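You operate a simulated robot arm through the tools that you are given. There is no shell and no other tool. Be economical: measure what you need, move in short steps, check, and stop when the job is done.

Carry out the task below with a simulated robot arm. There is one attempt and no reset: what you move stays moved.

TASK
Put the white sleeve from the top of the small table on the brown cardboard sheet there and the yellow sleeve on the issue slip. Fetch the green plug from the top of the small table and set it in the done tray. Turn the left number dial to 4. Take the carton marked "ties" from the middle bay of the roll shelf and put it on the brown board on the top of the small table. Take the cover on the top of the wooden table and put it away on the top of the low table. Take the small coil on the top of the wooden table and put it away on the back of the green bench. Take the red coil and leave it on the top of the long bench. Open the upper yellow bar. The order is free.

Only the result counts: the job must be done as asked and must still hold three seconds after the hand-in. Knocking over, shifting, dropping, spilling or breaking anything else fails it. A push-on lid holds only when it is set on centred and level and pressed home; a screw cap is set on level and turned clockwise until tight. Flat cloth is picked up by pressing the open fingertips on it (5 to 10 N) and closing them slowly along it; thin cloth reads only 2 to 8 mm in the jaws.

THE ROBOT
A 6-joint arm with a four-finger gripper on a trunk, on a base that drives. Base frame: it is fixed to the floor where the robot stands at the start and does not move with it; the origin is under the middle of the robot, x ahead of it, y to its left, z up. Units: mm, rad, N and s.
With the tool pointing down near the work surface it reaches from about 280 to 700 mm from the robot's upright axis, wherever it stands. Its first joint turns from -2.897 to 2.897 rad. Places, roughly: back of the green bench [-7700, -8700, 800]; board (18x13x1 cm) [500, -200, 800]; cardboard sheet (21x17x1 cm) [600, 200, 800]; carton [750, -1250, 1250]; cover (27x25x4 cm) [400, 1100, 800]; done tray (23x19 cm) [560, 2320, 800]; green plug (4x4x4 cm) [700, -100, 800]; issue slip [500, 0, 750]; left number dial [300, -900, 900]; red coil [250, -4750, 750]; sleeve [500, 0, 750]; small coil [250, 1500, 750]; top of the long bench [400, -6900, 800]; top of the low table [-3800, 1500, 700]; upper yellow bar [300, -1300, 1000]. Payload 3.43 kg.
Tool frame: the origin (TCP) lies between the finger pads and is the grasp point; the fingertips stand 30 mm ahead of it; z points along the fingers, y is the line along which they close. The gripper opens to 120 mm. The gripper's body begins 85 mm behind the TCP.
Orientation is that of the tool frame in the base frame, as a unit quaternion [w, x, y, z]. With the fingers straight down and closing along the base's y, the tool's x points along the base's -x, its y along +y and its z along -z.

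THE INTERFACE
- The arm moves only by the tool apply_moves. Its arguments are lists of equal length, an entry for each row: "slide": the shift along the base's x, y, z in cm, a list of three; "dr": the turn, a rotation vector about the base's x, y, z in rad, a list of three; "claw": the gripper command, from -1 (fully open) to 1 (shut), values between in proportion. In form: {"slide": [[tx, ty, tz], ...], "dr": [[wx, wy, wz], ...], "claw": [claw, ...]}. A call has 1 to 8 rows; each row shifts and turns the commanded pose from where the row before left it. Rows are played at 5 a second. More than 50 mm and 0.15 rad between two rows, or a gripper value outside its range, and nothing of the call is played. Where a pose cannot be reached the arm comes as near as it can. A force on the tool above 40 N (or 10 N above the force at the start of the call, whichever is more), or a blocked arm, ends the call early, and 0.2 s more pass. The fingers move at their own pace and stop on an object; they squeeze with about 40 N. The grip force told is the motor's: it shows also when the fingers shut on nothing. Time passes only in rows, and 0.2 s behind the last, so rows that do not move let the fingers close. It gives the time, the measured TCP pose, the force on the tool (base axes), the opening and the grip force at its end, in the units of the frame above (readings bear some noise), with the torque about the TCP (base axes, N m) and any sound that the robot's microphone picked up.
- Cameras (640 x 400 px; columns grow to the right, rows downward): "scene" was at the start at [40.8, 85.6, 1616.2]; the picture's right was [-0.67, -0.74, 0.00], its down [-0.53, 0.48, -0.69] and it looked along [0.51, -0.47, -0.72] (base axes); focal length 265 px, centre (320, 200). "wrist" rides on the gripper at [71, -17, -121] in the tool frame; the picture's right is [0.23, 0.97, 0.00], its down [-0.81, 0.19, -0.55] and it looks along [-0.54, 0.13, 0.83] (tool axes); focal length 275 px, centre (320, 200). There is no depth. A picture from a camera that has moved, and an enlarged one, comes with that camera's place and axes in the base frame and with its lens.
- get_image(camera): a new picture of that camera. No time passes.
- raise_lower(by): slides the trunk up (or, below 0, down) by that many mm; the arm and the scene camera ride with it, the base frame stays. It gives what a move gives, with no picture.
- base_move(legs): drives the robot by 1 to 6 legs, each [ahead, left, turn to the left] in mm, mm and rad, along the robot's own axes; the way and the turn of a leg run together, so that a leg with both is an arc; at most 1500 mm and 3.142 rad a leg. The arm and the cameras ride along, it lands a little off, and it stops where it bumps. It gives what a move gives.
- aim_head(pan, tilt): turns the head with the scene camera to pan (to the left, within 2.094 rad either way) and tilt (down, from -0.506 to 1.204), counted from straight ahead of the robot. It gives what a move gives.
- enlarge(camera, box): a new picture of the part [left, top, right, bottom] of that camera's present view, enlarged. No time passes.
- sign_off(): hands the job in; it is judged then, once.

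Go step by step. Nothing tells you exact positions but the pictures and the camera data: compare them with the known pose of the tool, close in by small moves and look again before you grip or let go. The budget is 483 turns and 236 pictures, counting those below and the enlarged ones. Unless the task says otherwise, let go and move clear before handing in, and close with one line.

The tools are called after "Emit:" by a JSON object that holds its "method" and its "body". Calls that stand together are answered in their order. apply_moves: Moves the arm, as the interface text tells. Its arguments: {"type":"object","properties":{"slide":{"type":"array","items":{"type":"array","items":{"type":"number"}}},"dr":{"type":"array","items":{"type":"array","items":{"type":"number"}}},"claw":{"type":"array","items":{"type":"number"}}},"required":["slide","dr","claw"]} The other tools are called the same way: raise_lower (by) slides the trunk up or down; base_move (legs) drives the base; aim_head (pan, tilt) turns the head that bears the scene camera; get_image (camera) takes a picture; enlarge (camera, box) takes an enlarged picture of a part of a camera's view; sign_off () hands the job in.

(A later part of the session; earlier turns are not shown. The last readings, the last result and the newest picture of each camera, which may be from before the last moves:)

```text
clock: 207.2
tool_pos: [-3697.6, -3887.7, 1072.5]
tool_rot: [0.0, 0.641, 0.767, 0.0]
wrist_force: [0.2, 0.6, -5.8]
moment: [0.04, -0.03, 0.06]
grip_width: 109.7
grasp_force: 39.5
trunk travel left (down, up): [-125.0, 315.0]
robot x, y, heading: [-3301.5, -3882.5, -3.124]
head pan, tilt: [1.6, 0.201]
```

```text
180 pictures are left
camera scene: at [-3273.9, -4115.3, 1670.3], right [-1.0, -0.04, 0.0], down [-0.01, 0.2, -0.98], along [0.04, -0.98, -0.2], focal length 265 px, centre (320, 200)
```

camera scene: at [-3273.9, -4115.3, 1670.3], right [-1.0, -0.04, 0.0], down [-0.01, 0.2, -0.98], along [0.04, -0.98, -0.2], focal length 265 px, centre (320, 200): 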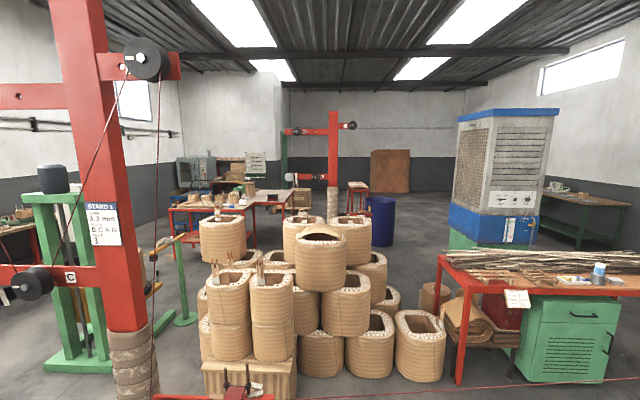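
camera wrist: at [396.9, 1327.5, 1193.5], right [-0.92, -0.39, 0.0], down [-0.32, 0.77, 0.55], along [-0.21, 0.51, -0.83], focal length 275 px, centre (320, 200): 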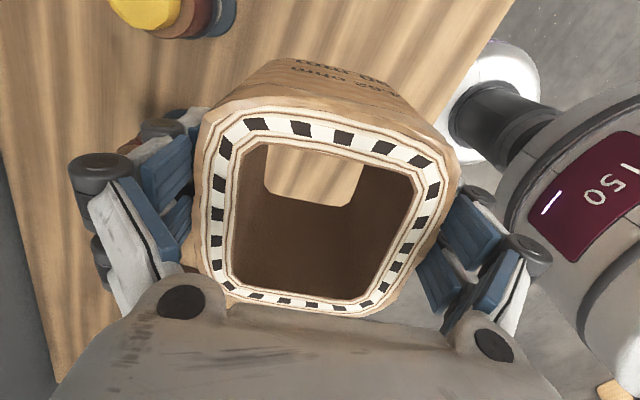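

The green bench sits against the far-right wall and the way there on this side is blocked. I'll go back to the aisle and pass on the other side of the cluster.

Emit:
{"method": "base_move", "body": {"legs": [[-1400, 0, 0], [-1420, 0, 0], [0, 0, 1.554], [1400, 0, 0]]}}

Emit:
{"method": "aim_head", "body": {"pan": -0.4, "tilt": 0.3}}

Emit:
{"method": "get_image", "body": {"camera": "scene"}}

Emit:
{"method": "aim_head", "body": {"pan": 0.8, "tilt": 0.5}}

Emit:
{"method": "get_image", "body": {"camera": "scene"}}

```text
clock: 231.2
tool_pos: [-470.3, -5609.9, 1072.2]
tool_rot: [0.0, -0.084, 0.996, 0.0]
wrist_force: [0.5, 0.0, -5.3]
moment: [0.0, 0.05, -0.01]
grip_width: 109.3
grasp_force: 40.0
trunk travel left (down, up): [-125.0, 315.0]
robot x, y, heading: [-468.2, -5208.7, -1.569]
head pan, tilt: [1.6, 0.201]
```

```text
clock: 233.2
tool_pos: [-469.4, -5609.1, 1071.8]
tool_rot: [0.0, -0.083, 0.997, -0.001]
wrist_force: [-0.5, 0.1, -5.9]
moment: [-0.02, 0.07, -0.02]
grip_width: 109.6
grasp_force: 40.1
trunk travel left (down, up): [-125.0, 315.0]
robot x, y, heading: [-472.7, -5209.6, -1.564]
head pan, tilt: [-0.4, 0.3]
```

```text
179 pictures are left
camera scene: at [-366.8, -5278.6, 1661.0], right [-0.92, 0.39, 0.0], down [0.11, 0.27, -0.96], along [-0.37, -0.88, -0.3], focal length 265 px, centre (320, 200)
```

scene: 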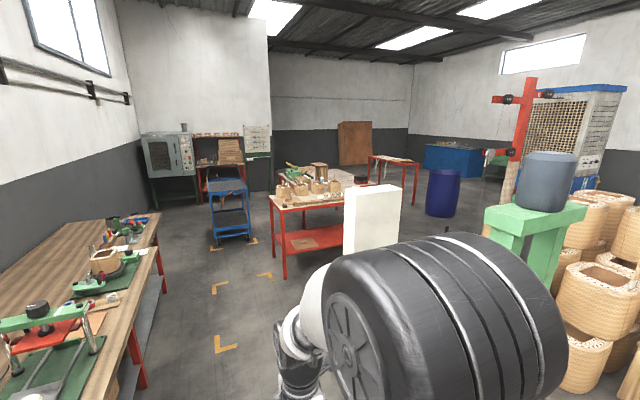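

```text
clock: 234.6
tool_pos: [-471.2, -5609.8, 1072.8]
tool_rot: [0.0, -0.084, 0.996, 0.0]
wrist_force: [0.3, -0.6, -5.3]
moment: [0.0, 0.04, 0.0]
grip_width: 109.5
grasp_force: 39.3
trunk travel left (down, up): [-125.0, 315.0]
robot x, y, heading: [-474.0, -5209.7, -1.567]
head pan, tilt: [0.799, 0.499]
```

```text
178 pictures are left
camera scene: at [-265.5, -5255.8, 1642.6], right [-0.7, -0.72, 0.0], down [-0.34, 0.33, -0.88], along [0.63, -0.61, -0.48], focal length 265 px, centre (320, 200)
```

scene: 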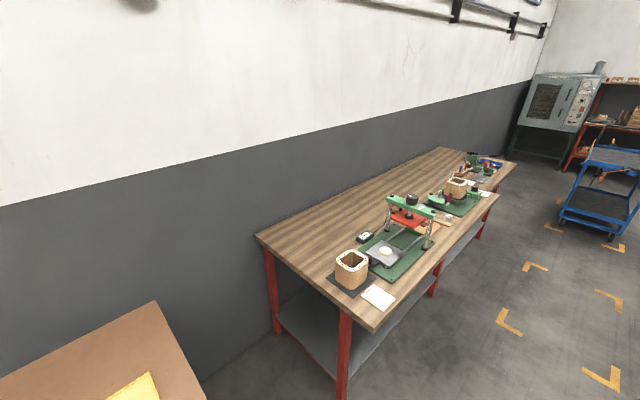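

Emit:
{"method": "base_move", "body": {"legs": [[1450, 0, 0]]}}

Emit:
{"method": "aim_head", "body": {"pan": -1.3, "tilt": 0.35}}

Emit:
{"method": "get_image", "body": {"camera": "scene"}}

Emit:
{"method": "aim_head", "body": {"pan": 0.0, "tilt": 0.35}}

Emit:
{"method": "get_image", "body": {"camera": "scene"}}

```text
clock: 241.8
tool_pos: [-476.5, -7062.4, 1071.3]
tool_rot: [0.0, -0.08, 0.997, -0.001]
wrist_force: [0.0, 0.2, -6.4]
moment: [-0.02, 0.03, 0.04]
grip_width: 109.6
grasp_force: 39.8
trunk travel left (down, up): [-125.0, 315.0]
robot x, y, heading: [-473.9, -6666.9, -1.577]
head pan, tilt: [0.799, 0.499]
```

```text
clock: 243.8
tool_pos: [-476.5, -7062.9, 1070.6]
tool_rot: [0.001, -0.08, 0.997, -0.001]
wrist_force: [-0.4, 1.5, -5.6]
moment: [0.01, 0.05, -0.03]
grip_width: 109.7
grasp_force: 40.4
trunk travel left (down, up): [-125.0, 315.0]
robot x, y, heading: [-476.9, -6665.1, -1.573]
head pan, tilt: [-1.3, 0.351]
```

```text
177 pictures are left
camera scene: at [-423.1, -6672.3, 1656.3], right [-0.26, 0.97, 0.0], down [0.33, 0.09, -0.94], along [-0.91, -0.25, -0.34], focal length 265 px, centre (320, 200)
```

scene: 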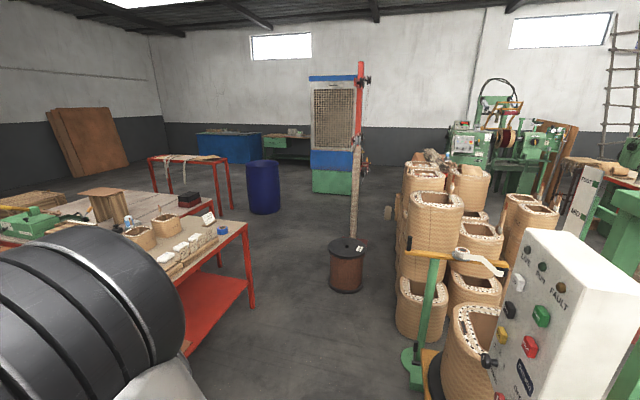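

```text
clock: 245.3
tool_pos: [-476.6, -7063.4, 1071.8]
tool_rot: [0.0, -0.08, 0.997, 0.0]
wrist_force: [-0.8, 0.8, -4.3]
moment: [-0.01, 0.05, 0.03]
grip_width: 109.5
grasp_force: 39.9
trunk travel left (down, up): [-125.0, 315.0]
robot x, y, heading: [-478.5, -6664.8, -1.578]
head pan, tilt: [0.0, 0.351]
```

```text
176 pictures are left
camera scene: at [-333.9, -6741.0, 1656.3], right [-1.0, 0.01, 0.0], down [0.0, 0.34, -0.94], along [-0.01, -0.94, -0.34], focal length 265 px, centre (320, 200)
```

scene: 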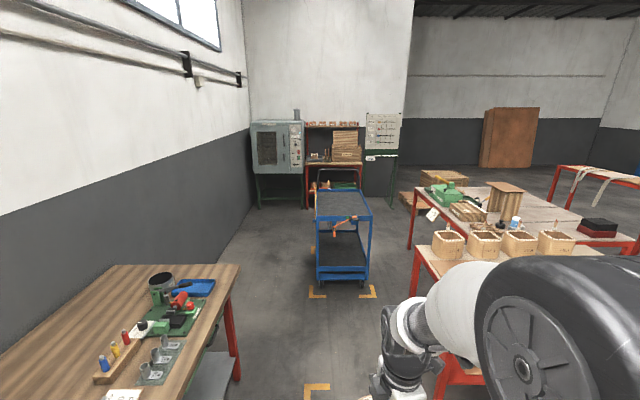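

The passage runs between the red table corner (≈-2081,-7749) and a copper reel (≈-2450,-7130). I'll check my base's footprint before squeezing through.

Emit:
{"method": "aim_head", "body": {"pan": -1.0, "tilt": 1.2}}

Emit:
{"method": "get_image", "body": {"camera": "scene"}}

```text
clock: 246.5
tool_pos: [-475.8, -7062.7, 1072.1]
tool_rot: [-0.001, -0.08, 0.997, -0.002]
wrist_force: [0.2, 0.6, -5.6]
moment: [-0.04, -0.02, -0.02]
grip_width: 109.5
grasp_force: 39.8
trunk travel left (down, up): [-125.0, 315.0]
robot x, y, heading: [-471.7, -6665.7, -1.581]
head pan, tilt: [-1.0, 1.201]
```

```text
175 pictures are left
camera scene: at [-380.4, -6677.9, 1588.9], right [-0.54, 0.84, 0.0], down [0.79, 0.5, -0.36], along [-0.31, -0.19, -0.93], focal length 265 px, centre (320, 200)
```

scene: 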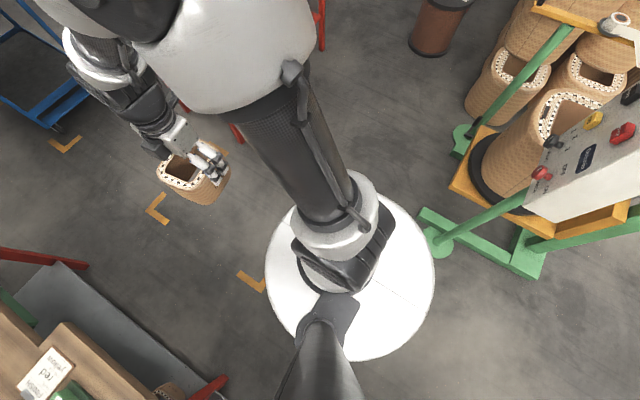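

The base seems to have a modest footprint, and the passage is about 780 mm wide centred at (-2305,-7420). I'll align with it and stop short for a check.

Emit:
{"method": "base_move", "body": {"legs": [[0, 0, -0.96], [1137, -414, 0]]}}

Emit:
{"method": "aim_head", "body": {"pan": 0.0, "tilt": 0.7}}

Emit:
{"method": "get_image", "body": {"camera": "scene"}}

```text
clock: 255.1
tool_pos: [-1968.5, -7207.2, 1070.8]
tool_rot: [0.0, 0.386, 0.922, 0.0]
wrist_force: [1.4, 0.9, -4.4]
moment: [0.06, 0.02, 0.01]
grip_width: 109.7
grasp_force: 39.9
trunk travel left (down, up): [-125.0, 315.0]
robot x, y, heading: [-1645.9, -6978.8, -2.53]
head pan, tilt: [-1.0, 1.201]
```

```text
clock: 256.4
tool_pos: [-1967.5, -7206.2, 1071.4]
tool_rot: [0.0, 0.385, 0.923, -0.001]
wrist_force: [-0.3, -0.2, -5.2]
moment: [0.05, 0.05, 0.02]
grip_width: 109.4
grasp_force: 40.2
trunk travel left (down, up): [-125.0, 315.0]
robot x, y, heading: [-1645.3, -6980.1, -2.532]
head pan, tilt: [0.0, 0.7]
```

```text
174 pictures are left
camera scene: at [-1615.7, -7130.6, 1624.8], right [-0.57, 0.82, 0.0], down [0.53, 0.37, -0.76], along [-0.63, -0.44, -0.64], focal length 265 px, centre (320, 200)
```

scene: 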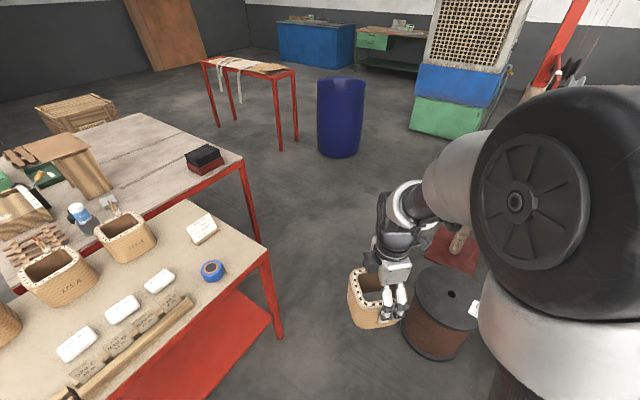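

Emit:
{"method": "base_move", "body": {"legs": [[1350, 0, 0]]}}

Emit:
{"method": "aim_head", "body": {"pan": 0.0, "tilt": 0.35}}

Emit:
{"method": "get_image", "body": {"camera": "scene"}}

```text
clock: 263.1
tool_pos: [-3070.7, -7970.1, 1072.0]
tool_rot: [0.0, 0.39, 0.921, -0.001]
wrist_force: [-0.3, 1.2, -5.3]
moment: [0.02, 0.05, 0.0]
grip_width: 109.4
grasp_force: 40.4
trunk travel left (down, up): [-125.0, 315.0]
robot x, y, heading: [-2742.4, -7742.0, -2.539]
head pan, tilt: [0.0, 0.7]
```

```text
clock: 263.9
tool_pos: [-3069.7, -7970.7, 1071.2]
tool_rot: [0.0, 0.39, 0.921, -0.001]
wrist_force: [-0.1, -0.6, -5.7]
moment: [0.02, 0.04, 0.03]
grip_width: 109.6
grasp_force: 39.9
trunk travel left (down, up): [-125.0, 315.0]
robot x, y, heading: [-2745.9, -7745.9, -2.539]
head pan, tilt: [0.0, 0.351]
```

```text
173 pictures are left
camera scene: at [-2724.5, -7901.5, 1656.2], right [-0.57, 0.82, 0.0], down [0.28, 0.2, -0.94], along [-0.77, -0.53, -0.34], focal length 265 px, centre (320, 200)
```

scene: 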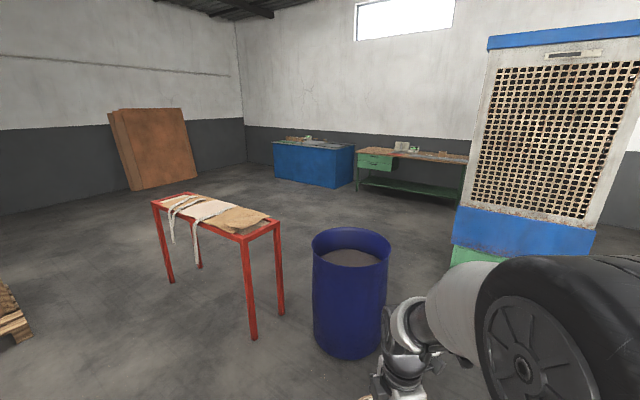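

The green bench stands at the far wall, front edge around x≈-7400. I'll turn to face -x and drive between the barrel and the spindle stand.

Emit:
{"method": "base_move", "body": {"legs": [[0, 0, -0.603], [1450, -60, 0], [500, 0, 0]]}}

Emit:
{"method": "aim_head", "body": {"pan": 0.3, "tilt": 0.4}}

Emit:
{"method": "get_image", "body": {"camera": "scene"}}

```text
clock: 274.9
tool_pos: [-5013.3, -7700.6, 1070.3]
tool_rot: [0.008, 0.644, 0.765, 0.006]
wrist_force: [1.4, 0.2, -6.0]
moment: [0.06, 0.03, 0.01]
grip_width: 109.8
grasp_force: 40.4
trunk travel left (down, up): [-125.0, 315.0]
robot x, y, heading: [-4623.4, -7697.7, -3.135]
head pan, tilt: [0.0, 0.351]
stopped in leg 3: the force on the tool passed its limit at 77 N (the readings are from after the stop); the commanded pose is now the measured one
```

```text
clock: 275.7
tool_pos: [-5013.3, -7699.7, 1070.7]
tool_rot: [0.008, 0.644, 0.765, 0.007]
wrist_force: [3.0, -0.8, -7.3]
moment: [0.08, 0.01, -0.02]
grip_width: 109.4
grasp_force: 39.9
trunk travel left (down, up): [-125.0, 315.0]
robot x, y, heading: [-4623.6, -7698.3, -3.134]
head pan, tilt: [0.3, 0.4]
```

```text
172 pictures are left
camera scene: at [-4690.6, -7864.5, 1651.7], right [-0.3, 0.95, 0.0], down [0.37, 0.12, -0.92], along [-0.88, -0.28, -0.39], focal length 265 px, centre (320, 200)
```

scene: 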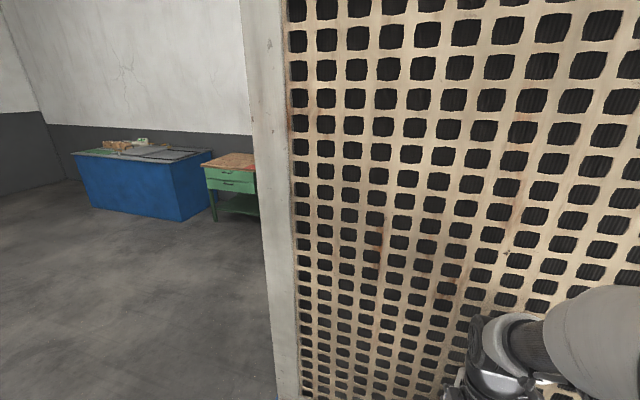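

I touched the cooler, which is nearer than I judged. I'll back off straight and check the coil and cooler.

Emit:
{"method": "base_move", "body": {"legs": [[-250, 0, 0]]}}

Emit:
{"method": "get_image", "body": {"camera": "wrist"}}

Emit:
{"method": "get_image", "body": {"camera": "scene"}}

```text
clock: 277.5
tool_pos: [-4763.9, -7697.8, 1072.1]
tool_rot: [0.008, 0.645, 0.764, 0.006]
wrist_force: [0.4, -0.2, -4.6]
moment: [0.06, 0.07, -0.03]
grip_width: 109.3
grasp_force: 39.7
trunk travel left (down, up): [-125.0, 315.0]
robot x, y, heading: [-4376.5, -7694.4, -3.14]
head pan, tilt: [0.3, 0.4]
```

```text
171 pictures are left
camera wrist: at [-4796.1, -7628.5, 1191.3], right [0.92, 0.39, 0.02], down [0.31, -0.77, 0.56], along [0.23, -0.51, -0.83], focal length 275 px, centre (320, 200)
```

wrist: 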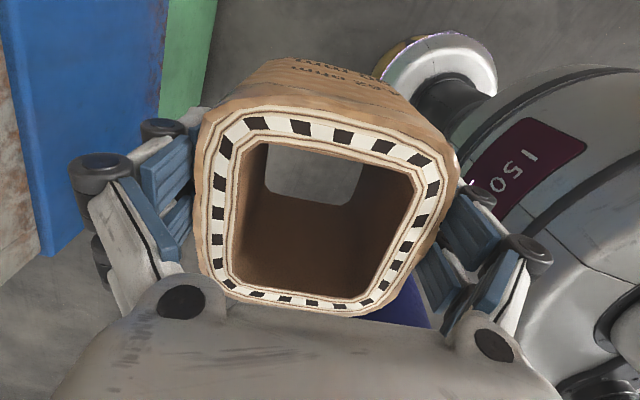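

```text
170 pictures are left
camera scene: at [-4442.3, -7863.2, 1651.8], right [-0.3, 0.95, 0.0], down [0.37, 0.12, -0.92], along [-0.88, -0.28, -0.39], focal length 265 px, centre (320, 200)
```

scene: 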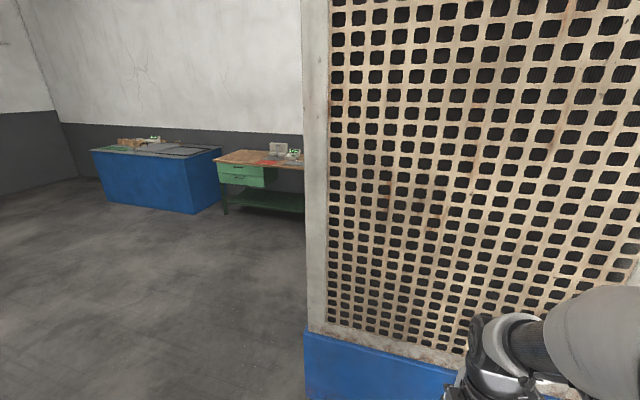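

Coil still firm. The cooler's corner is at about (-5075,-8108). I'll turn toward the gap between the barrel and the cooler and look.

Emit:
{"method": "base_move", "body": {"legs": [[0, 0, 1.09]]}}

Emit:
{"method": "aim_head", "body": {"pan": 0.0, "tilt": 0.7}}

Emit:
{"method": "get_image", "body": {"camera": "scene"}}

```text
clock: 280.6
tool_pos: [-4556.6, -8040.9, 1070.3]
tool_rot: [0.004, 0.157, 0.988, 0.009]
wrist_force: [-0.9, 0.2, -5.7]
moment: [0.02, 0.05, 0.02]
grip_width: 109.3
grasp_force: 40.4
trunk travel left (down, up): [-125.0, 315.0]
robot x, y, heading: [-4374.4, -7697.7, -2.053]
head pan, tilt: [0.3, 0.4]
```

```text
clock: 281.4
tool_pos: [-4556.0, -8040.1, 1071.6]
tool_rot: [0.003, 0.157, 0.988, 0.009]
wrist_force: [-0.3, 0.2, -5.4]
moment: [0.03, 0.05, 0.01]
grip_width: 109.4
grasp_force: 39.7
trunk travel left (down, up): [-125.0, 315.0]
robot x, y, heading: [-4376.1, -7696.2, -2.052]
head pan, tilt: [0.0, 0.7]
```

```text
169 pictures are left
camera scene: at [-4281.0, -7818.2, 1624.9], right [-0.89, 0.46, 0.0], down [0.3, 0.57, -0.77], along [-0.35, -0.68, -0.64], focal length 265 px, centre (320, 200)
```

scene: 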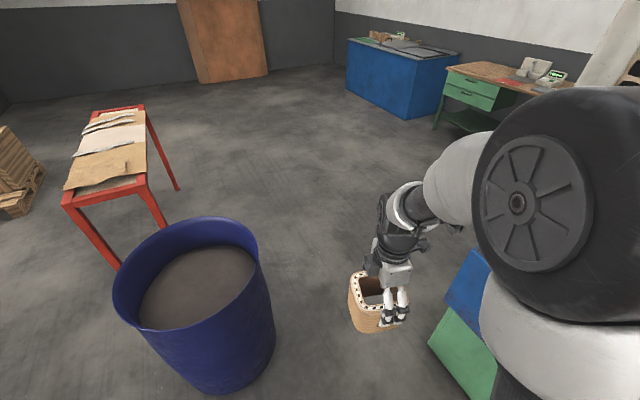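

The gap is about 870 mm and I'm lined up. Driving through.

Emit:
{"method": "base_move", "body": {"legs": [[0, 0, -0.035], [800, 0, 0], [700, 0, 0]]}}

Emit:
{"method": "aim_head", "body": {"pan": -0.9, "tilt": 0.4}}

Emit:
{"method": "get_image", "body": {"camera": "scene"}}

```text
clock: 289.5
tool_pos: [-5308.0, -9336.0, 1071.4]
tool_rot: [0.004, 0.175, 0.985, 0.012]
wrist_force: [-0.7, 0.4, -6.1]
moment: [0.0, 0.04, 0.0]
grip_width: 109.4
grasp_force: 40.4
trunk travel left (down, up): [-125.0, 315.0]
robot x, y, heading: [-5114.8, -8997.7, -2.091]
head pan, tilt: [0.0, 0.7]
```

```text
clock: 290.7
tool_pos: [-5307.9, -9333.9, 1070.8]
tool_rot: [0.003, 0.176, 0.984, 0.009]
wrist_force: [-0.7, -0.6, -6.2]
moment: [0.01, 0.07, 0.01]
grip_width: 109.4
grasp_force: 40.5
trunk travel left (down, up): [-125.0, 315.0]
robot x, y, heading: [-5115.4, -8995.8, -2.089]
head pan, tilt: [-0.901, 0.4]
```

```text
168 pictures are left
camera scene: at [-5074.7, -9062.8, 1651.7], right [-0.15, 0.99, 0.0], down [0.38, 0.06, -0.92], along [-0.91, -0.14, -0.39], focal length 265 px, centre (320, 200)
```

scene: 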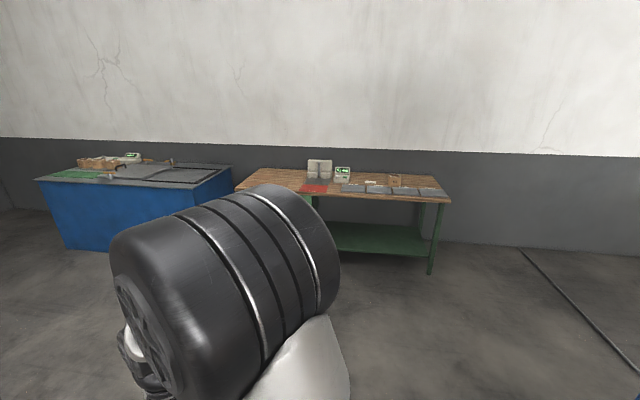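

Emit:
{"method": "enlarge", "body": {"camera": "scene", "box": [220, 140, 470, 290]}}

```text
2.56 times, centred on (345, 215) of scene
camera zoom: at [-5074.7, -9062.8, 1651.7], right [-0.15, 0.99, 0.0], down [0.38, 0.06, -0.92], along [-0.91, -0.14, -0.39], focal length 678 px, centre (256, 162)
```

zoom: 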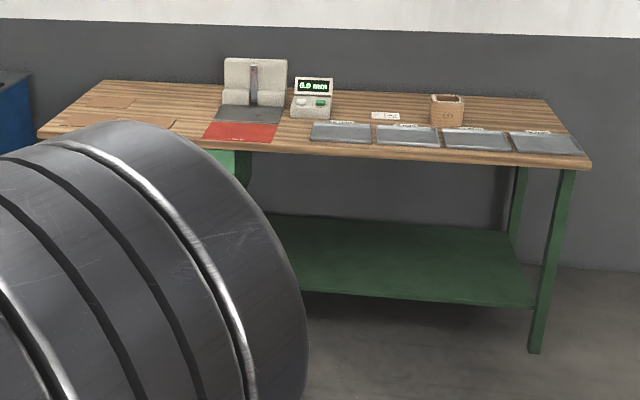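

The bench top has another small coil, gauges and trays on it. I'll approach and look closer at its back area.

Emit:
{"method": "base_move", "body": {"legs": [[0, 0, -1.05], [1430, -360, 0]]}}

Emit:
{"method": "aim_head", "body": {"pan": -0.0, "tilt": 0.5}}

Emit:
{"method": "get_image", "body": {"camera": "scene"}}

```text
clock: 300.7
tool_pos: [-6922.5, -8612.1, 1070.1]
tool_rot: [0.008, 0.653, 0.757, 0.006]
wrist_force: [0.9, -0.8, -4.9]
moment: [0.04, 0.01, -0.01]
grip_width: 109.6
grasp_force: 39.9
trunk travel left (down, up): [-125.0, 315.0]
robot x, y, heading: [-6528.3, -8615.8, 3.124]
head pan, tilt: [-0.901, 0.4]
```

```text
clock: 301.9
tool_pos: [-6920.7, -8612.2, 1071.2]
tool_rot: [0.008, 0.653, 0.757, 0.006]
wrist_force: [0.3, -0.2, -6.0]
moment: [0.06, 0.03, 0.03]
grip_width: 109.5
grasp_force: 39.8
trunk travel left (down, up): [-125.0, 315.0]
robot x, y, heading: [-6528.4, -8619.7, 3.127]
head pan, tilt: [0.0, 0.499]
```

```text
166 pictures are left
camera scene: at [-6604.3, -8758.5, 1642.6], right [0.02, 1.0, 0.0], down [0.48, -0.01, -0.88], along [-0.88, 0.02, -0.48], focal length 265 px, centre (320, 200)
```

scene: 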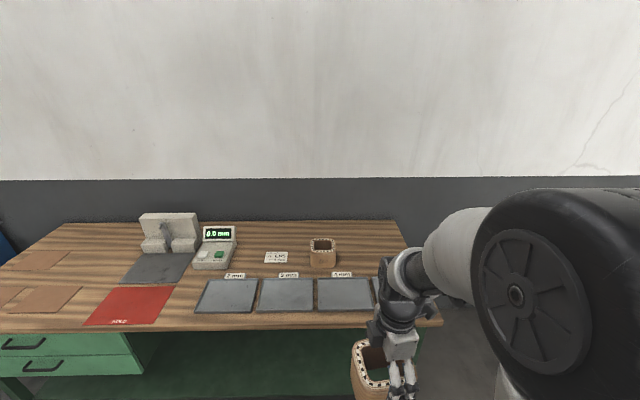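

Emit:
{"method": "enlarge", "body": {"camera": "scene", "box": [180, 200, 440, 340]}}

```text
2.46 times, centred on (310, 270) of scene
camera zoom: at [-6604.3, -8758.5, 1642.6], right [0.02, 1.0, 0.0], down [0.48, -0.01, -0.88], along [-0.88, 0.02, -0.48], focal length 652 px, centre (345, 28)
```

zoom: 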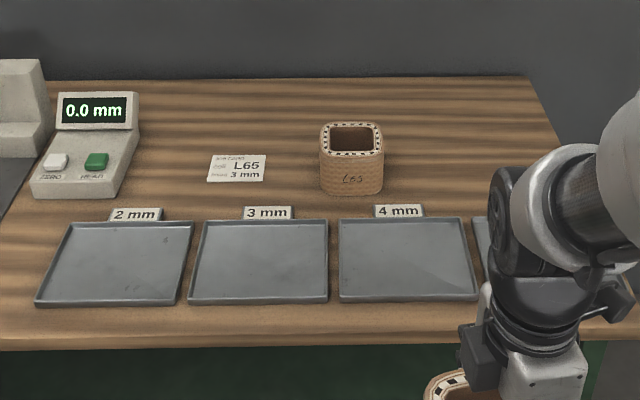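

I need my base's real footprint before going near the bench's lower shelf. I'll measure it by looking down, raising the trunk, and looking again.

Emit:
{"method": "aim_head", "body": {"pan": 1.2, "tilt": 1.2}}

Emit:
{"method": "get_image", "body": {"camera": "scene"}}

Emit:
{"method": "raise_lower", "body": {"by": 300}}

Emit:
{"method": "get_image", "body": {"camera": "scene"}}

```text
clock: 303.3
tool_pos: [-6920.2, -8612.3, 1071.4]
tool_rot: [0.008, 0.653, 0.757, 0.007]
wrist_force: [-0.7, -0.5, -5.5]
moment: [0.06, 0.01, -0.01]
grip_width: 109.6
grasp_force: 40.4
trunk travel left (down, up): [-125.0, 315.0]
robot x, y, heading: [-6532.6, -8618.3, 3.122]
head pan, tilt: [1.201, 1.201]
```

```text
164 pictures are left
camera scene: at [-6534.6, -8812.0, 1588.9], right [-0.93, 0.38, 0.0], down [0.35, 0.86, -0.36], along [-0.14, -0.34, -0.93], focal length 265 px, centre (320, 200)
```

scene: 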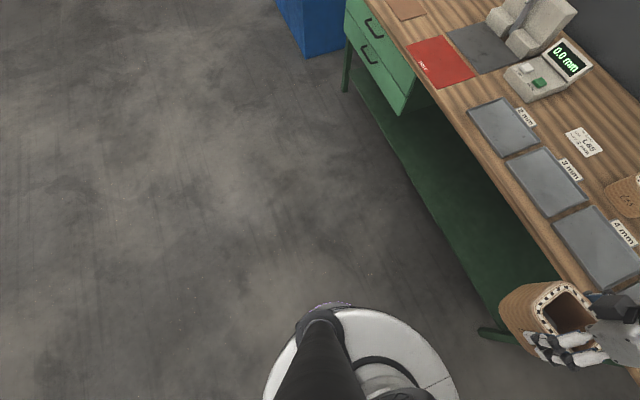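

```text
clock: 306.3
tool_pos: [-6921.7, -8614.2, 1371.4]
tool_rot: [0.007, 0.653, 0.757, 0.006]
wrist_force: [0.5, 0.4, -5.8]
moment: [0.05, 0.02, 0.02]
grip_width: 109.5
grasp_force: 40.0
trunk travel left (down, up): [-425.0, 15.0]
robot x, y, heading: [-6534.7, -8618.1, 3.12]
head pan, tilt: [1.201, 1.201]
```

```text
163 pictures are left
camera scene: at [-6534.7, -8812.1, 1888.8], right [-0.93, 0.38, 0.0], down [0.35, 0.86, -0.36], along [-0.14, -0.34, -0.93], focal length 265 px, centre (320, 200)
```

scene: 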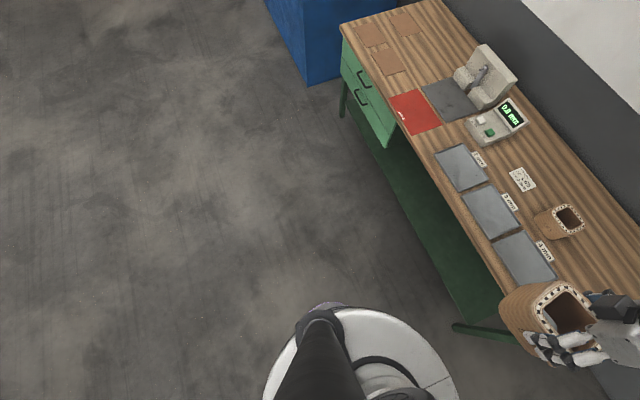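

The disc rides with the trunk, so it isn't the base. From the small-table start the base radius is under about 285 mm. The bench top is z≈801 and its legs stand at x≈-7300. I'll lower the trunk and move in to place the coil near (-7690,-8580).

Emit:
{"method": "raise_lower", "body": {"by": -300}}

Emit:
{"method": "base_move", "body": {"legs": [[475, -30, 0.02]]}}

Emit:
{"method": "aim_head", "body": {"pan": 0.05, "tilt": 0.7}}

Emit:
{"method": "get_image", "body": {"camera": "scene"}}

```text
clock: 309.3
tool_pos: [-6921.3, -8612.6, 1071.2]
tool_rot: [0.007, 0.653, 0.757, 0.007]
wrist_force: [0.1, 0.6, -4.7]
moment: [0.03, -0.01, 0.01]
grip_width: 109.5
grasp_force: 39.8
trunk travel left (down, up): [-125.0, 315.0]
robot x, y, heading: [-6531.6, -8617.2, 3.119]
head pan, tilt: [1.201, 1.201]
```

```text
clock: 312.1
tool_pos: [-7390.9, -8588.9, 1070.4]
tool_rot: [0.009, 0.644, 0.765, 0.007]
wrist_force: [-0.2, -0.3, -5.3]
moment: [0.01, -0.04, 0.0]
grip_width: 109.4
grasp_force: 40.3
trunk travel left (down, up): [-125.0, 315.0]
robot x, y, heading: [-7002.8, -8585.6, -3.135]
head pan, tilt: [1.201, 1.201]
```

```text
clock: 313.5
tool_pos: [-7390.8, -8589.7, 1071.2]
tool_rot: [0.007, 0.644, 0.765, 0.007]
wrist_force: [-0.4, -0.3, -5.1]
moment: [0.07, 0.02, -0.03]
grip_width: 109.2
grasp_force: 40.3
trunk travel left (down, up): [-125.0, 315.0]
robot x, y, heading: [-7000.6, -8590.2, -3.138]
head pan, tilt: [0.051, 0.7]
```

```text
162 pictures are left
camera scene: at [-7064.7, -8731.7, 1624.8], right [-0.06, 1.0, 0.0], down [0.64, 0.04, -0.76], along [-0.76, -0.04, -0.64], focal length 265 px, centre (320, 200)
```

scene: 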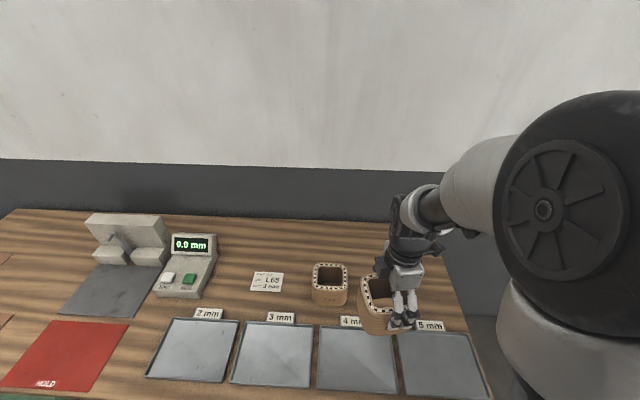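

Emit:
{"method": "apply_moves", "body": {"slide": [[-4.2, 0.42, 0], [-4.2, 0.42, 0], [-4.2, 0.42, 0], [-4.2, 0.42, 0], [-4.2, 0.42, 0], [-4.2, 0.42, 0], [-4.2, 0.42, 0]], "dr": [[0, 0, 0], [0, 0, 0], [0, 0, 0], [0, 0, 0], [0, 0, 0], [0, 0, 0], [0, 0, 0]], "claw": [1, 1, 1, 1, 1, 1, 1]}}

Emit:
{"method": "apply_moves", "body": {"slide": [[0, 0, -4], [0, 0, -4], [0, 0, -4], [0, 0, -3]], "dr": [[0, 0, 0], [0, 0, 0], [0, 0, 0], [0, 0, 0]], "claw": [1, 1, 1, 1]}}

Emit:
{"method": "get_image", "body": {"camera": "scene"}}

Emit:
{"method": "get_image", "body": {"camera": "wrist"}}

```text
clock: 315.1
tool_pos: [-7685.2, -8559.2, 1068.7]
tool_rot: [0.01, 0.644, 0.765, 0.009]
wrist_force: [-0.9, 0.2, -5.6]
moment: [0.05, -0.06, 0.02]
grip_width: 109.3
grasp_force: 39.9
trunk travel left (down, up): [-125.0, 315.0]
robot x, y, heading: [-7000.7, -8588.2, -3.143]
head pan, tilt: [0.051, 0.7]
```

```text
clock: 316.1
tool_pos: [-7685.3, -8560.1, 920.8]
tool_rot: [0.008, 0.645, 0.764, 0.005]
wrist_force: [-0.5, 0.7, -4.7]
moment: [0.06, 0.01, 0.02]
grip_width: 109.3
grasp_force: 39.6
trunk travel left (down, up): [-125.0, 315.0]
robot x, y, heading: [-7000.2, -8587.5, -3.14]
head pan, tilt: [0.051, 0.7]
```

```text
161 pictures are left
camera scene: at [-7065.4, -8731.6, 1624.8], right [-0.06, 1.0, 0.0], down [0.64, 0.04, -0.76], along [-0.76, -0.04, -0.64], focal length 265 px, centre (320, 200)
```

scene: 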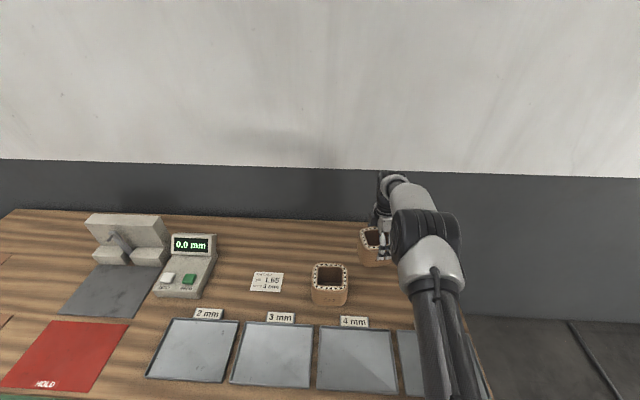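

```text
160 pictures are left
camera wrist: at [-7716.5, -8491.0, 1040.2], right [0.92, 0.39, 0.02], down [0.32, -0.77, 0.56], along [0.23, -0.51, -0.83], focal length 275 px, centre (320, 200)
```

wrist: 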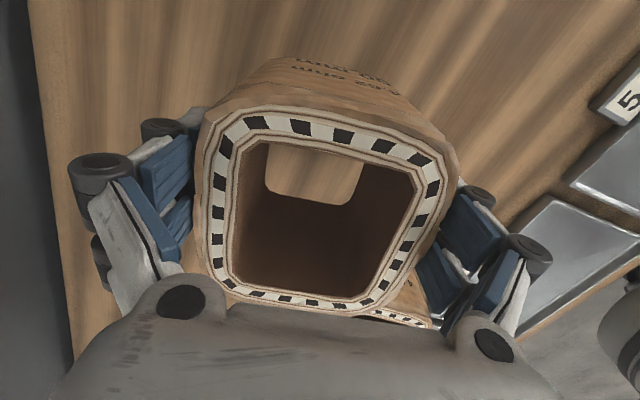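

Emit:
{"method": "apply_moves", "body": {"slide": [[0, 0, -3], [0, 0, -2.4], [0, 0, 0]], "dr": [[0, 0.02, 0], [0, 0, 0], [0, 0, 0]], "claw": [1, 1, 1]}}

Emit:
{"method": "apply_moves", "body": {"slide": [[0, 0, -0.3], [0, 0, -0.3], [0, 0, -0.3], [0, 0, 0]], "dr": [[0, 0, 0], [0, 0, 0], [0, 0, 0], [0, 0, 0]], "claw": [1, 1, 1, 1]}}

```text
clock: 316.9
tool_pos: [-7684.3, -8559.8, 866.4]
tool_rot: [0.0, 0.645, 0.765, 0.0]
wrist_force: [-0.5, -0.1, -5.2]
moment: [0.05, 0.0, -0.02]
grip_width: 109.4
grasp_force: 40.0
trunk travel left (down, up): [-125.0, 315.0]
robot x, y, heading: [-7002.0, -8588.5, -3.134]
head pan, tilt: [0.051, 0.7]
```

```text
clock: 317.9
tool_pos: [-7684.6, -8557.9, 862.1]
tool_rot: [-0.003, 0.645, 0.765, -0.002]
wrist_force: [4.2, 2.5, 27.7]
moment: [-0.27, -0.2, 0.36]
grip_width: 109.9
grasp_force: 40.9
trunk travel left (down, up): [-125.0, 315.0]
robot x, y, heading: [-7003.7, -8585.1, -3.136]
head pan, tilt: [0.051, 0.7]
```

Emit:
{"method": "apply_moves", "body": {"slide": [[0, 0, 0.4], [0, 0, 0], [0, 0, 0], [0, 0, 3], [0, 0, 5], [0, 0, 5], [0, 0, 5]], "dr": [[0, 0, 0], [0, 0, 0], [0, 0, 0], [0, 0, 0], [0, 0, 0], [0, 0, 0], [0, 0, 0]], "claw": [1, -1, -1, -1, -1, -1, -1]}}

Emit:
{"method": "get_image", "body": {"camera": "wrist"}}

```text
clock: 319.5
tool_pos: [-7682.5, -8558.2, 1042.4]
tool_rot: [0.0, 0.644, 0.765, 0.0]
wrist_force: [0.4, -0.1, 0.3]
moment: [0.0, 0.02, 0.03]
grip_width: 120.2
grasp_force: 0.0
trunk travel left (down, up): [-125.0, 315.0]
robot x, y, heading: [-7001.1, -8583.8, -3.136]
head pan, tilt: [0.051, 0.7]
```

```text
159 pictures are left
camera wrist: at [-7712.0, -8490.4, 1163.3], right [0.92, 0.39, 0.0], down [0.33, -0.77, 0.55], along [0.22, -0.51, -0.83], focal length 275 px, centre (320, 200)
```

wrist: 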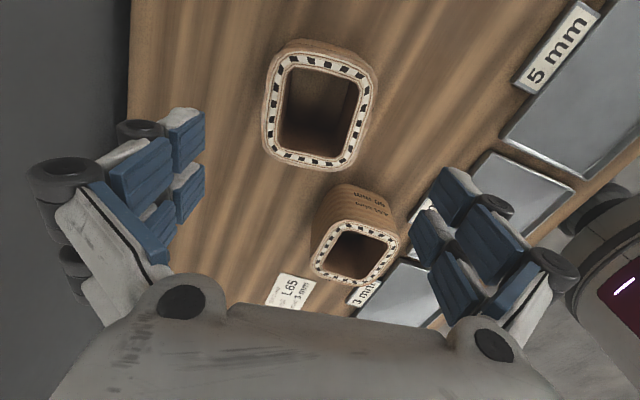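

The coil stands on the back of the bench. I'll retract and drive back the way I came.

Emit:
{"method": "apply_moves", "body": {"slide": [[4.5, -0.4, 0.5], [4.5, -0.4, 0.5], [4.5, -0.4, 0.5], [4.5, -0.4, 0.5], [4.5, -0.4, 0.5], [4.5, -0.4, 0.5], [4.5, -0.4, 0.5], [2, 0, 0]], "dr": [[0, 0, 0], [0, 0, 0], [0, 0, 0], [0, 0, 0], [0, 0, 0], [0, 0, 0], [0, 0, 0], [0, 0, 0]], "claw": [-0.5, -0.5, -0.5, -0.5, -0.5, -0.5, -0.5, -0.5]}}

Emit:
{"method": "base_move", "body": {"legs": [[-600, 0, 0], [0, 0, 2.82], [1300, 0, 0], [0, 0, 1.35]]}}

```text
clock: 321.3
tool_pos: [-7348.8, -8588.3, 1077.1]
tool_rot: [0.0, 0.644, 0.765, 0.001]
wrist_force: [-0.4, -0.5, -0.2]
moment: [0.05, 0.01, -0.02]
grip_width: 90.1
grasp_force: 0.1
trunk travel left (down, up): [-125.0, 315.0]
robot x, y, heading: [-6999.7, -8588.7, -3.133]
head pan, tilt: [0.051, 0.7]
```

```text
clock: 340.8
tool_pos: [-4983.6, -8635.9, 1077.1]
tool_rot: [-0.001, 0.985, -0.17, 0.0]
wrist_force: [-0.3, 0.1, -0.1]
moment: [-0.02, -0.02, -0.01]
grip_width: 90.0
grasp_force: 0.0
trunk travel left (down, up): [-125.0, 315.0]
robot x, y, heading: [-5156.1, -8940.1, 1.064]
head pan, tilt: [0.051, 0.7]
```

Emit:
{"method": "base_move", "body": {"legs": [[350, -70, 0], [1050, 0, 0]]}}

```text
clock: 348.1
tool_pos: [-4240.0, -7444.6, 1077.4]
tool_rot: [0.0, 0.985, -0.17, 0.0]
wrist_force: [-0.4, 0.8, 0.0]
moment: [-0.02, 0.01, 0.01]
grip_width: 89.9
grasp_force: 0.0
trunk travel left (down, up): [-125.0, 315.0]
robot x, y, heading: [-4406.3, -7748.0, 1.06]
head pan, tilt: [0.051, 0.7]
```

Emit:
{"method": "base_move", "body": {"legs": [[0, 0, -1.06], [1450, 0, 0], [200, 0, 0], [0, 0, 0.609]]}}

```text
clock: 360.8
tool_pos: [-2478.9, -7535.7, 1077.1]
tool_rot: [0.0, 0.922, -0.387, 0.0]
wrist_force: [0.1, -0.6, -0.7]
moment: [0.01, -0.03, -0.04]
grip_width: 90.1
grasp_force: 0.1
trunk travel left (down, up): [-125.0, 315.0]
robot x, y, heading: [-2765.2, -7734.0, 0.61]
head pan, tilt: [0.051, 0.7]
```

Emit:
{"method": "base_move", "body": {"legs": [[1350, 0, 0], [0, 0, -0.347], [1200, 0, 0], [0, 0, -0.263]]}}

Emit:
{"method": "base_move", "body": {"legs": [[0, 1000, 0], [0, 900, 0]]}}

Emit:
{"method": "aim_head", "body": {"pan": 0.0, "tilt": 0.6}}

Emit:
{"method": "get_image", "body": {"camera": "scene"}}

```text
clock: 375.2
tool_pos: [-164.6, -6626.1, 1077.3]
tool_rot: [0.0, 0.769, -0.64, 0.0]
wrist_force: [-0.4, -0.3, 0.0]
moment: [-0.01, 0.02, -0.01]
grip_width: 89.9
grasp_force: 0.0
trunk travel left (down, up): [-125.0, 315.0]
robot x, y, heading: [-510.7, -6632.1, 0.017]
head pan, tilt: [0.051, 0.7]
```

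```text
clock: 384.7
tool_pos: [-196.3, -4725.5, 1076.5]
tool_rot: [0.0, 0.769, -0.64, 0.001]
wrist_force: [0.7, 0.7, -0.4]
moment: [-0.05, 0.01, -0.02]
grip_width: 89.9
grasp_force: 0.0
trunk travel left (down, up): [-125.0, 315.0]
robot x, y, heading: [-543.9, -4730.5, 0.018]
head pan, tilt: [0.051, 0.7]
```

```text
clock: 385.4
tool_pos: [-196.0, -4725.3, 1076.7]
tool_rot: [0.0, 0.769, -0.639, 0.0]
wrist_force: [-0.1, 0.3, 0.1]
moment: [0.0, 0.0, 0.0]
grip_width: 89.9
grasp_force: 0.0
trunk travel left (down, up): [-125.0, 315.0]
robot x, y, heading: [-544.3, -4728.8, 0.018]
head pan, tilt: [0.0, 0.6]
```

```text
158 pictures are left
camera scene: at [-477.0, -4589.7, 1633.5], right [0.02, -1.0, 0.0], down [-0.57, -0.01, -0.82], along [0.82, 0.01, -0.57], focal length 265 px, centre (320, 200)
```

scene: 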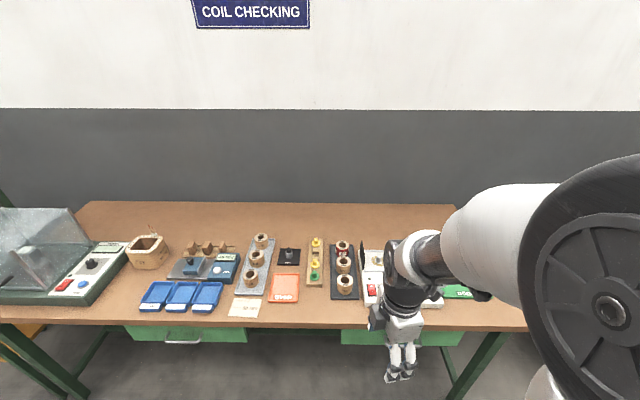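

Emit:
{"method": "enlarge", "body": {"camera": "scene", "box": [200, 210, 400, 330]}}

```text
3.20 times, centred on (300, 270) of scene
camera zoom: at [-477.0, -4589.7, 1633.5], right [0.02, -1.0, 0.0], down [-0.57, -0.01, -0.82], along [0.82, 0.01, -0.57], focal length 847 px, centre (384, -24)
```

zoom: 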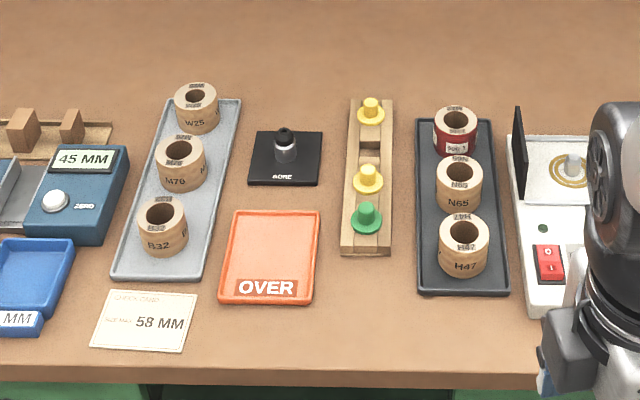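

The red coil stands at the back of the black tray near (310,-4676). I'll move closer and turn the tool so the fingers close along y.

Emit:
{"method": "base_move", "body": {"legs": [[260, 40, -0.018]]}}

Emit:
{"method": "apply_moves", "body": {"slide": [[2, 0, 0], [2, 0, 0], [2, 0, 0], [2, 0, 0], [2, 0, 0], [2, 0, 0], [2, 0, 0], [2, 0, 0]], "dr": [[0, 0, -0.147], [0, 0, -0.147], [0, 0, -0.147], [0, 0, -0.147], [0, 0, -0.147], [0, 0, -0.147], [0, 0, -0.147], [0, 0, -0.147]], "claw": [-0.5, -0.5, -0.5, -0.5, -0.5, -0.5, -0.5, -0.5]}}

Emit:
{"method": "apply_moves", "body": {"slide": [[2, 0.3, 0], [2, 0.3, 0], [2, 0.3, 0], [1, 0.2, 0]], "dr": [[0, 0, -0.147], [0, 0, -0.147], [0, 0, -0.147], [0, 0, -0.12]], "claw": [-0.3, -0.3, -0.3, -0.3]}}

Emit:
{"method": "get_image", "body": {"camera": "wrist"}}

```text
clock: 387.3
tool_pos: [63.6, -4688.7, 1078.1]
tool_rot: [0.0, 0.763, -0.646, -0.001]
wrist_force: [-0.5, -0.2, 0.6]
moment: [-0.02, 0.05, 0.0]
grip_width: 90.0
grasp_force: 0.1
trunk travel left (down, up): [-125.0, 315.0]
robot x, y, heading: [-286.2, -4689.5, -0.005]
head pan, tilt: [0.0, 0.6]
```

```text
clock: 389.1
tool_pos: [225.0, -4687.1, 1077.5]
tool_rot: [-0.001, -0.275, 0.962, 0.0]
wrist_force: [0.7, -0.1, -0.1]
moment: [-0.01, 0.0, 0.01]
grip_width: 90.0
grasp_force: 0.1
trunk travel left (down, up): [-125.0, 315.0]
robot x, y, heading: [-286.0, -4686.6, -0.003]
head pan, tilt: [0.0, 0.6]
```

```text
clock: 390.1
tool_pos: [293.7, -4676.3, 1077.6]
tool_rot: [0.0, 0.001, 1.0, 0.0]
wrist_force: [-0.3, 0.4, -0.8]
moment: [-0.03, -0.02, 0.02]
grip_width: 78.1
grasp_force: 0.1
trunk travel left (down, up): [-125.0, 315.0]
robot x, y, heading: [-287.3, -4688.2, -0.005]
head pan, tilt: [0.0, 0.6]
```

```text
156 pictures are left
camera wrist: at [222.4, -4693.1, 1198.1], right [-0.23, 0.97, 0.0], down [0.81, 0.19, 0.55], along [0.54, 0.13, -0.83], focal length 275 px, centre (320, 200)
```

wrist: 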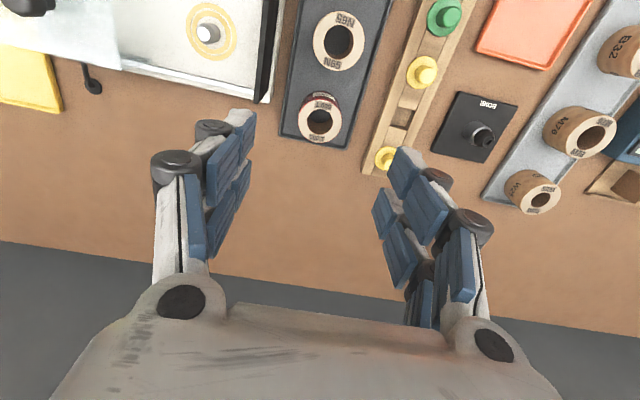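

Emit:
{"method": "apply_moves", "body": {"slide": [[3.0, 0.7, -4], [0, 0, -4], [0, 0, -4], [0, 0, -3]], "dr": [[0, 0, 0], [0, 0, 0], [0, 0, 0], [0, 0, 0]], "claw": [-0.15, -0.15, -0.15, -0.15]}}

Emit:
{"method": "get_image", "body": {"camera": "wrist"}}

```text
refused: row 1 steps farther than a row can; nothing moved
```

```text
155 pictures are left
camera wrist: at [222.4, -4693.1, 1198.1], right [-0.23, 0.97, 0.0], down [0.81, 0.19, 0.55], along [0.54, 0.13, -0.83], focal length 275 px, centre (320, 200)
```

wrist: 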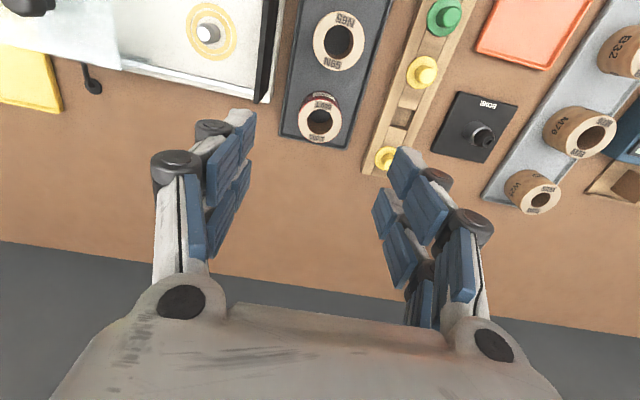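

Emit:
{"method": "apply_moves", "body": {"slide": [[3.0, 0.7, -3], [0, 0, -4], [0, 0, -4], [0, 0, -3]], "dr": [[0, 0, 0], [0, 0, 0], [0, 0, 0], [0, 0, 0]], "claw": [-0.15, -0.15, -0.15, -0.15]}}

Emit:
{"method": "get_image", "body": {"camera": "wrist"}}

```text
clock: 391.1
tool_pos: [324.4, -4671.6, 937.2]
tool_rot: [0.0, 0.001, 1.0, 0.0]
wrist_force: [0.7, -0.5, -1.0]
moment: [0.02, -0.01, -0.02]
grip_width: 68.8
grasp_force: 0.0
trunk travel left (down, up): [-125.0, 315.0]
robot x, y, heading: [-285.3, -4689.3, -0.002]
head pan, tilt: [0.0, 0.6]
```

```text
154 pictures are left
camera wrist: at [252.7, -4686.8, 1058.1], right [-0.23, 0.97, 0.0], down [0.81, 0.19, 0.55], along [0.54, 0.13, -0.83], focal length 275 px, centre (320, 200)
```

wrist: 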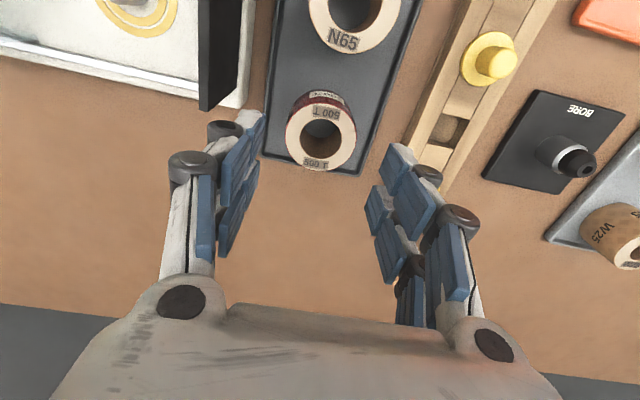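

Emit:
{"method": "apply_moves", "body": {"slide": [[0.6, 0.35, -3], [0, 0, -2]], "dr": [[0, 0, 0], [0, 0, 0]], "claw": [-0.12, -0.12]}}

Emit:
{"method": "enlarge", "body": {"camera": "wrist", "box": [170, 40, 490, 240]}}

```text
clock: 391.7
tool_pos: [329.5, -4665.9, 886.4]
tool_rot: [-0.001, 0.001, 1.0, 0.0]
wrist_force: [0.3, 0.3, -0.8]
moment: [-0.01, 0.01, 0.01]
grip_width: 67.1
grasp_force: 0.1
trunk travel left (down, up): [-125.0, 315.0]
robot x, y, heading: [-283.2, -4688.9, -0.001]
head pan, tilt: [0.0, 0.6]
```

```text
2.00 times, centred on (330, 140) of wrist
camera zoom: at [258.3, -4683.0, 1007.5], right [-0.23, 0.97, 0.0], down [0.81, 0.19, 0.55], along [0.54, 0.13, -0.83], focal length 551 px, centre (300, 320)
```

zoom: 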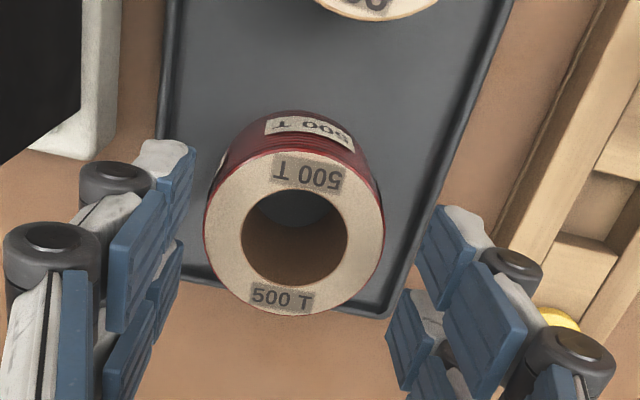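

Emit:
{"method": "apply_moves", "body": {"slide": [[0.1, -0.1, -2], [0, 0, -1.6]], "dr": [[0, 0, 0], [0, 0, 0]], "claw": [-0.12, -0.12]}}

Emit:
{"method": "apply_moves", "body": {"slide": [[0, 0, 0], [0, 0, 0], [0, 0, 0], [0, 0, 0]], "dr": [[0, 0, 0], [0, 0, 0], [0, 0, 0], [0, 0, 0]], "claw": [0.1, 1, 1, 1]}}

Emit:
{"method": "enlarge", "body": {"camera": "wrist", "box": [170, 40, 490, 240]}}

```text
clock: 392.3
tool_pos: [331.0, -4667.4, 851.9]
tool_rot: [0.0, 0.0, 1.0, 0.0]
wrist_force: [-0.1, -0.9, -0.3]
moment: [0.01, 0.01, -0.02]
grip_width: 67.3
grasp_force: 0.1
trunk travel left (down, up): [-125.0, 315.0]
robot x, y, heading: [-282.8, -4687.8, 0.005]
head pan, tilt: [0.0, 0.6]
```

```text
clock: 393.3
tool_pos: [330.6, -4668.6, 852.6]
tool_rot: [0.0, 0.002, 1.0, 0.0]
wrist_force: [0.7, -1.1, 0.6]
moment: [-0.05, 0.01, 0.03]
grip_width: 55.5
grasp_force: 39.8
trunk travel left (down, up): [-125.0, 315.0]
robot x, y, heading: [-287.3, -4688.7, -0.005]
head pan, tilt: [0.0, 0.6]
```

```text
2.00 times, centred on (330, 140) of wrist
camera zoom: at [259.3, -4684.0, 971.9], right [-0.23, 0.97, 0.0], down [0.81, 0.19, 0.55], along [0.54, 0.13, -0.83], focal length 551 px, centre (300, 320)
```

zoom: 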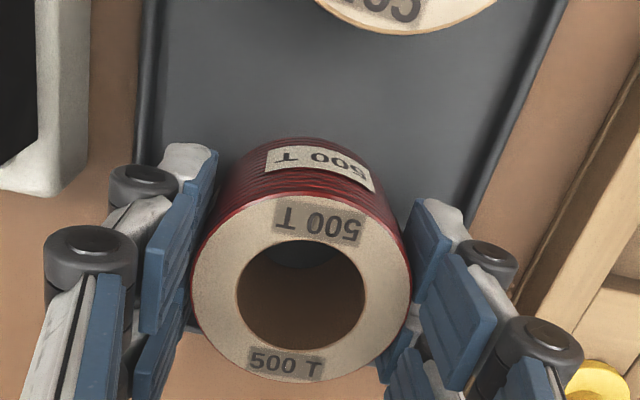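

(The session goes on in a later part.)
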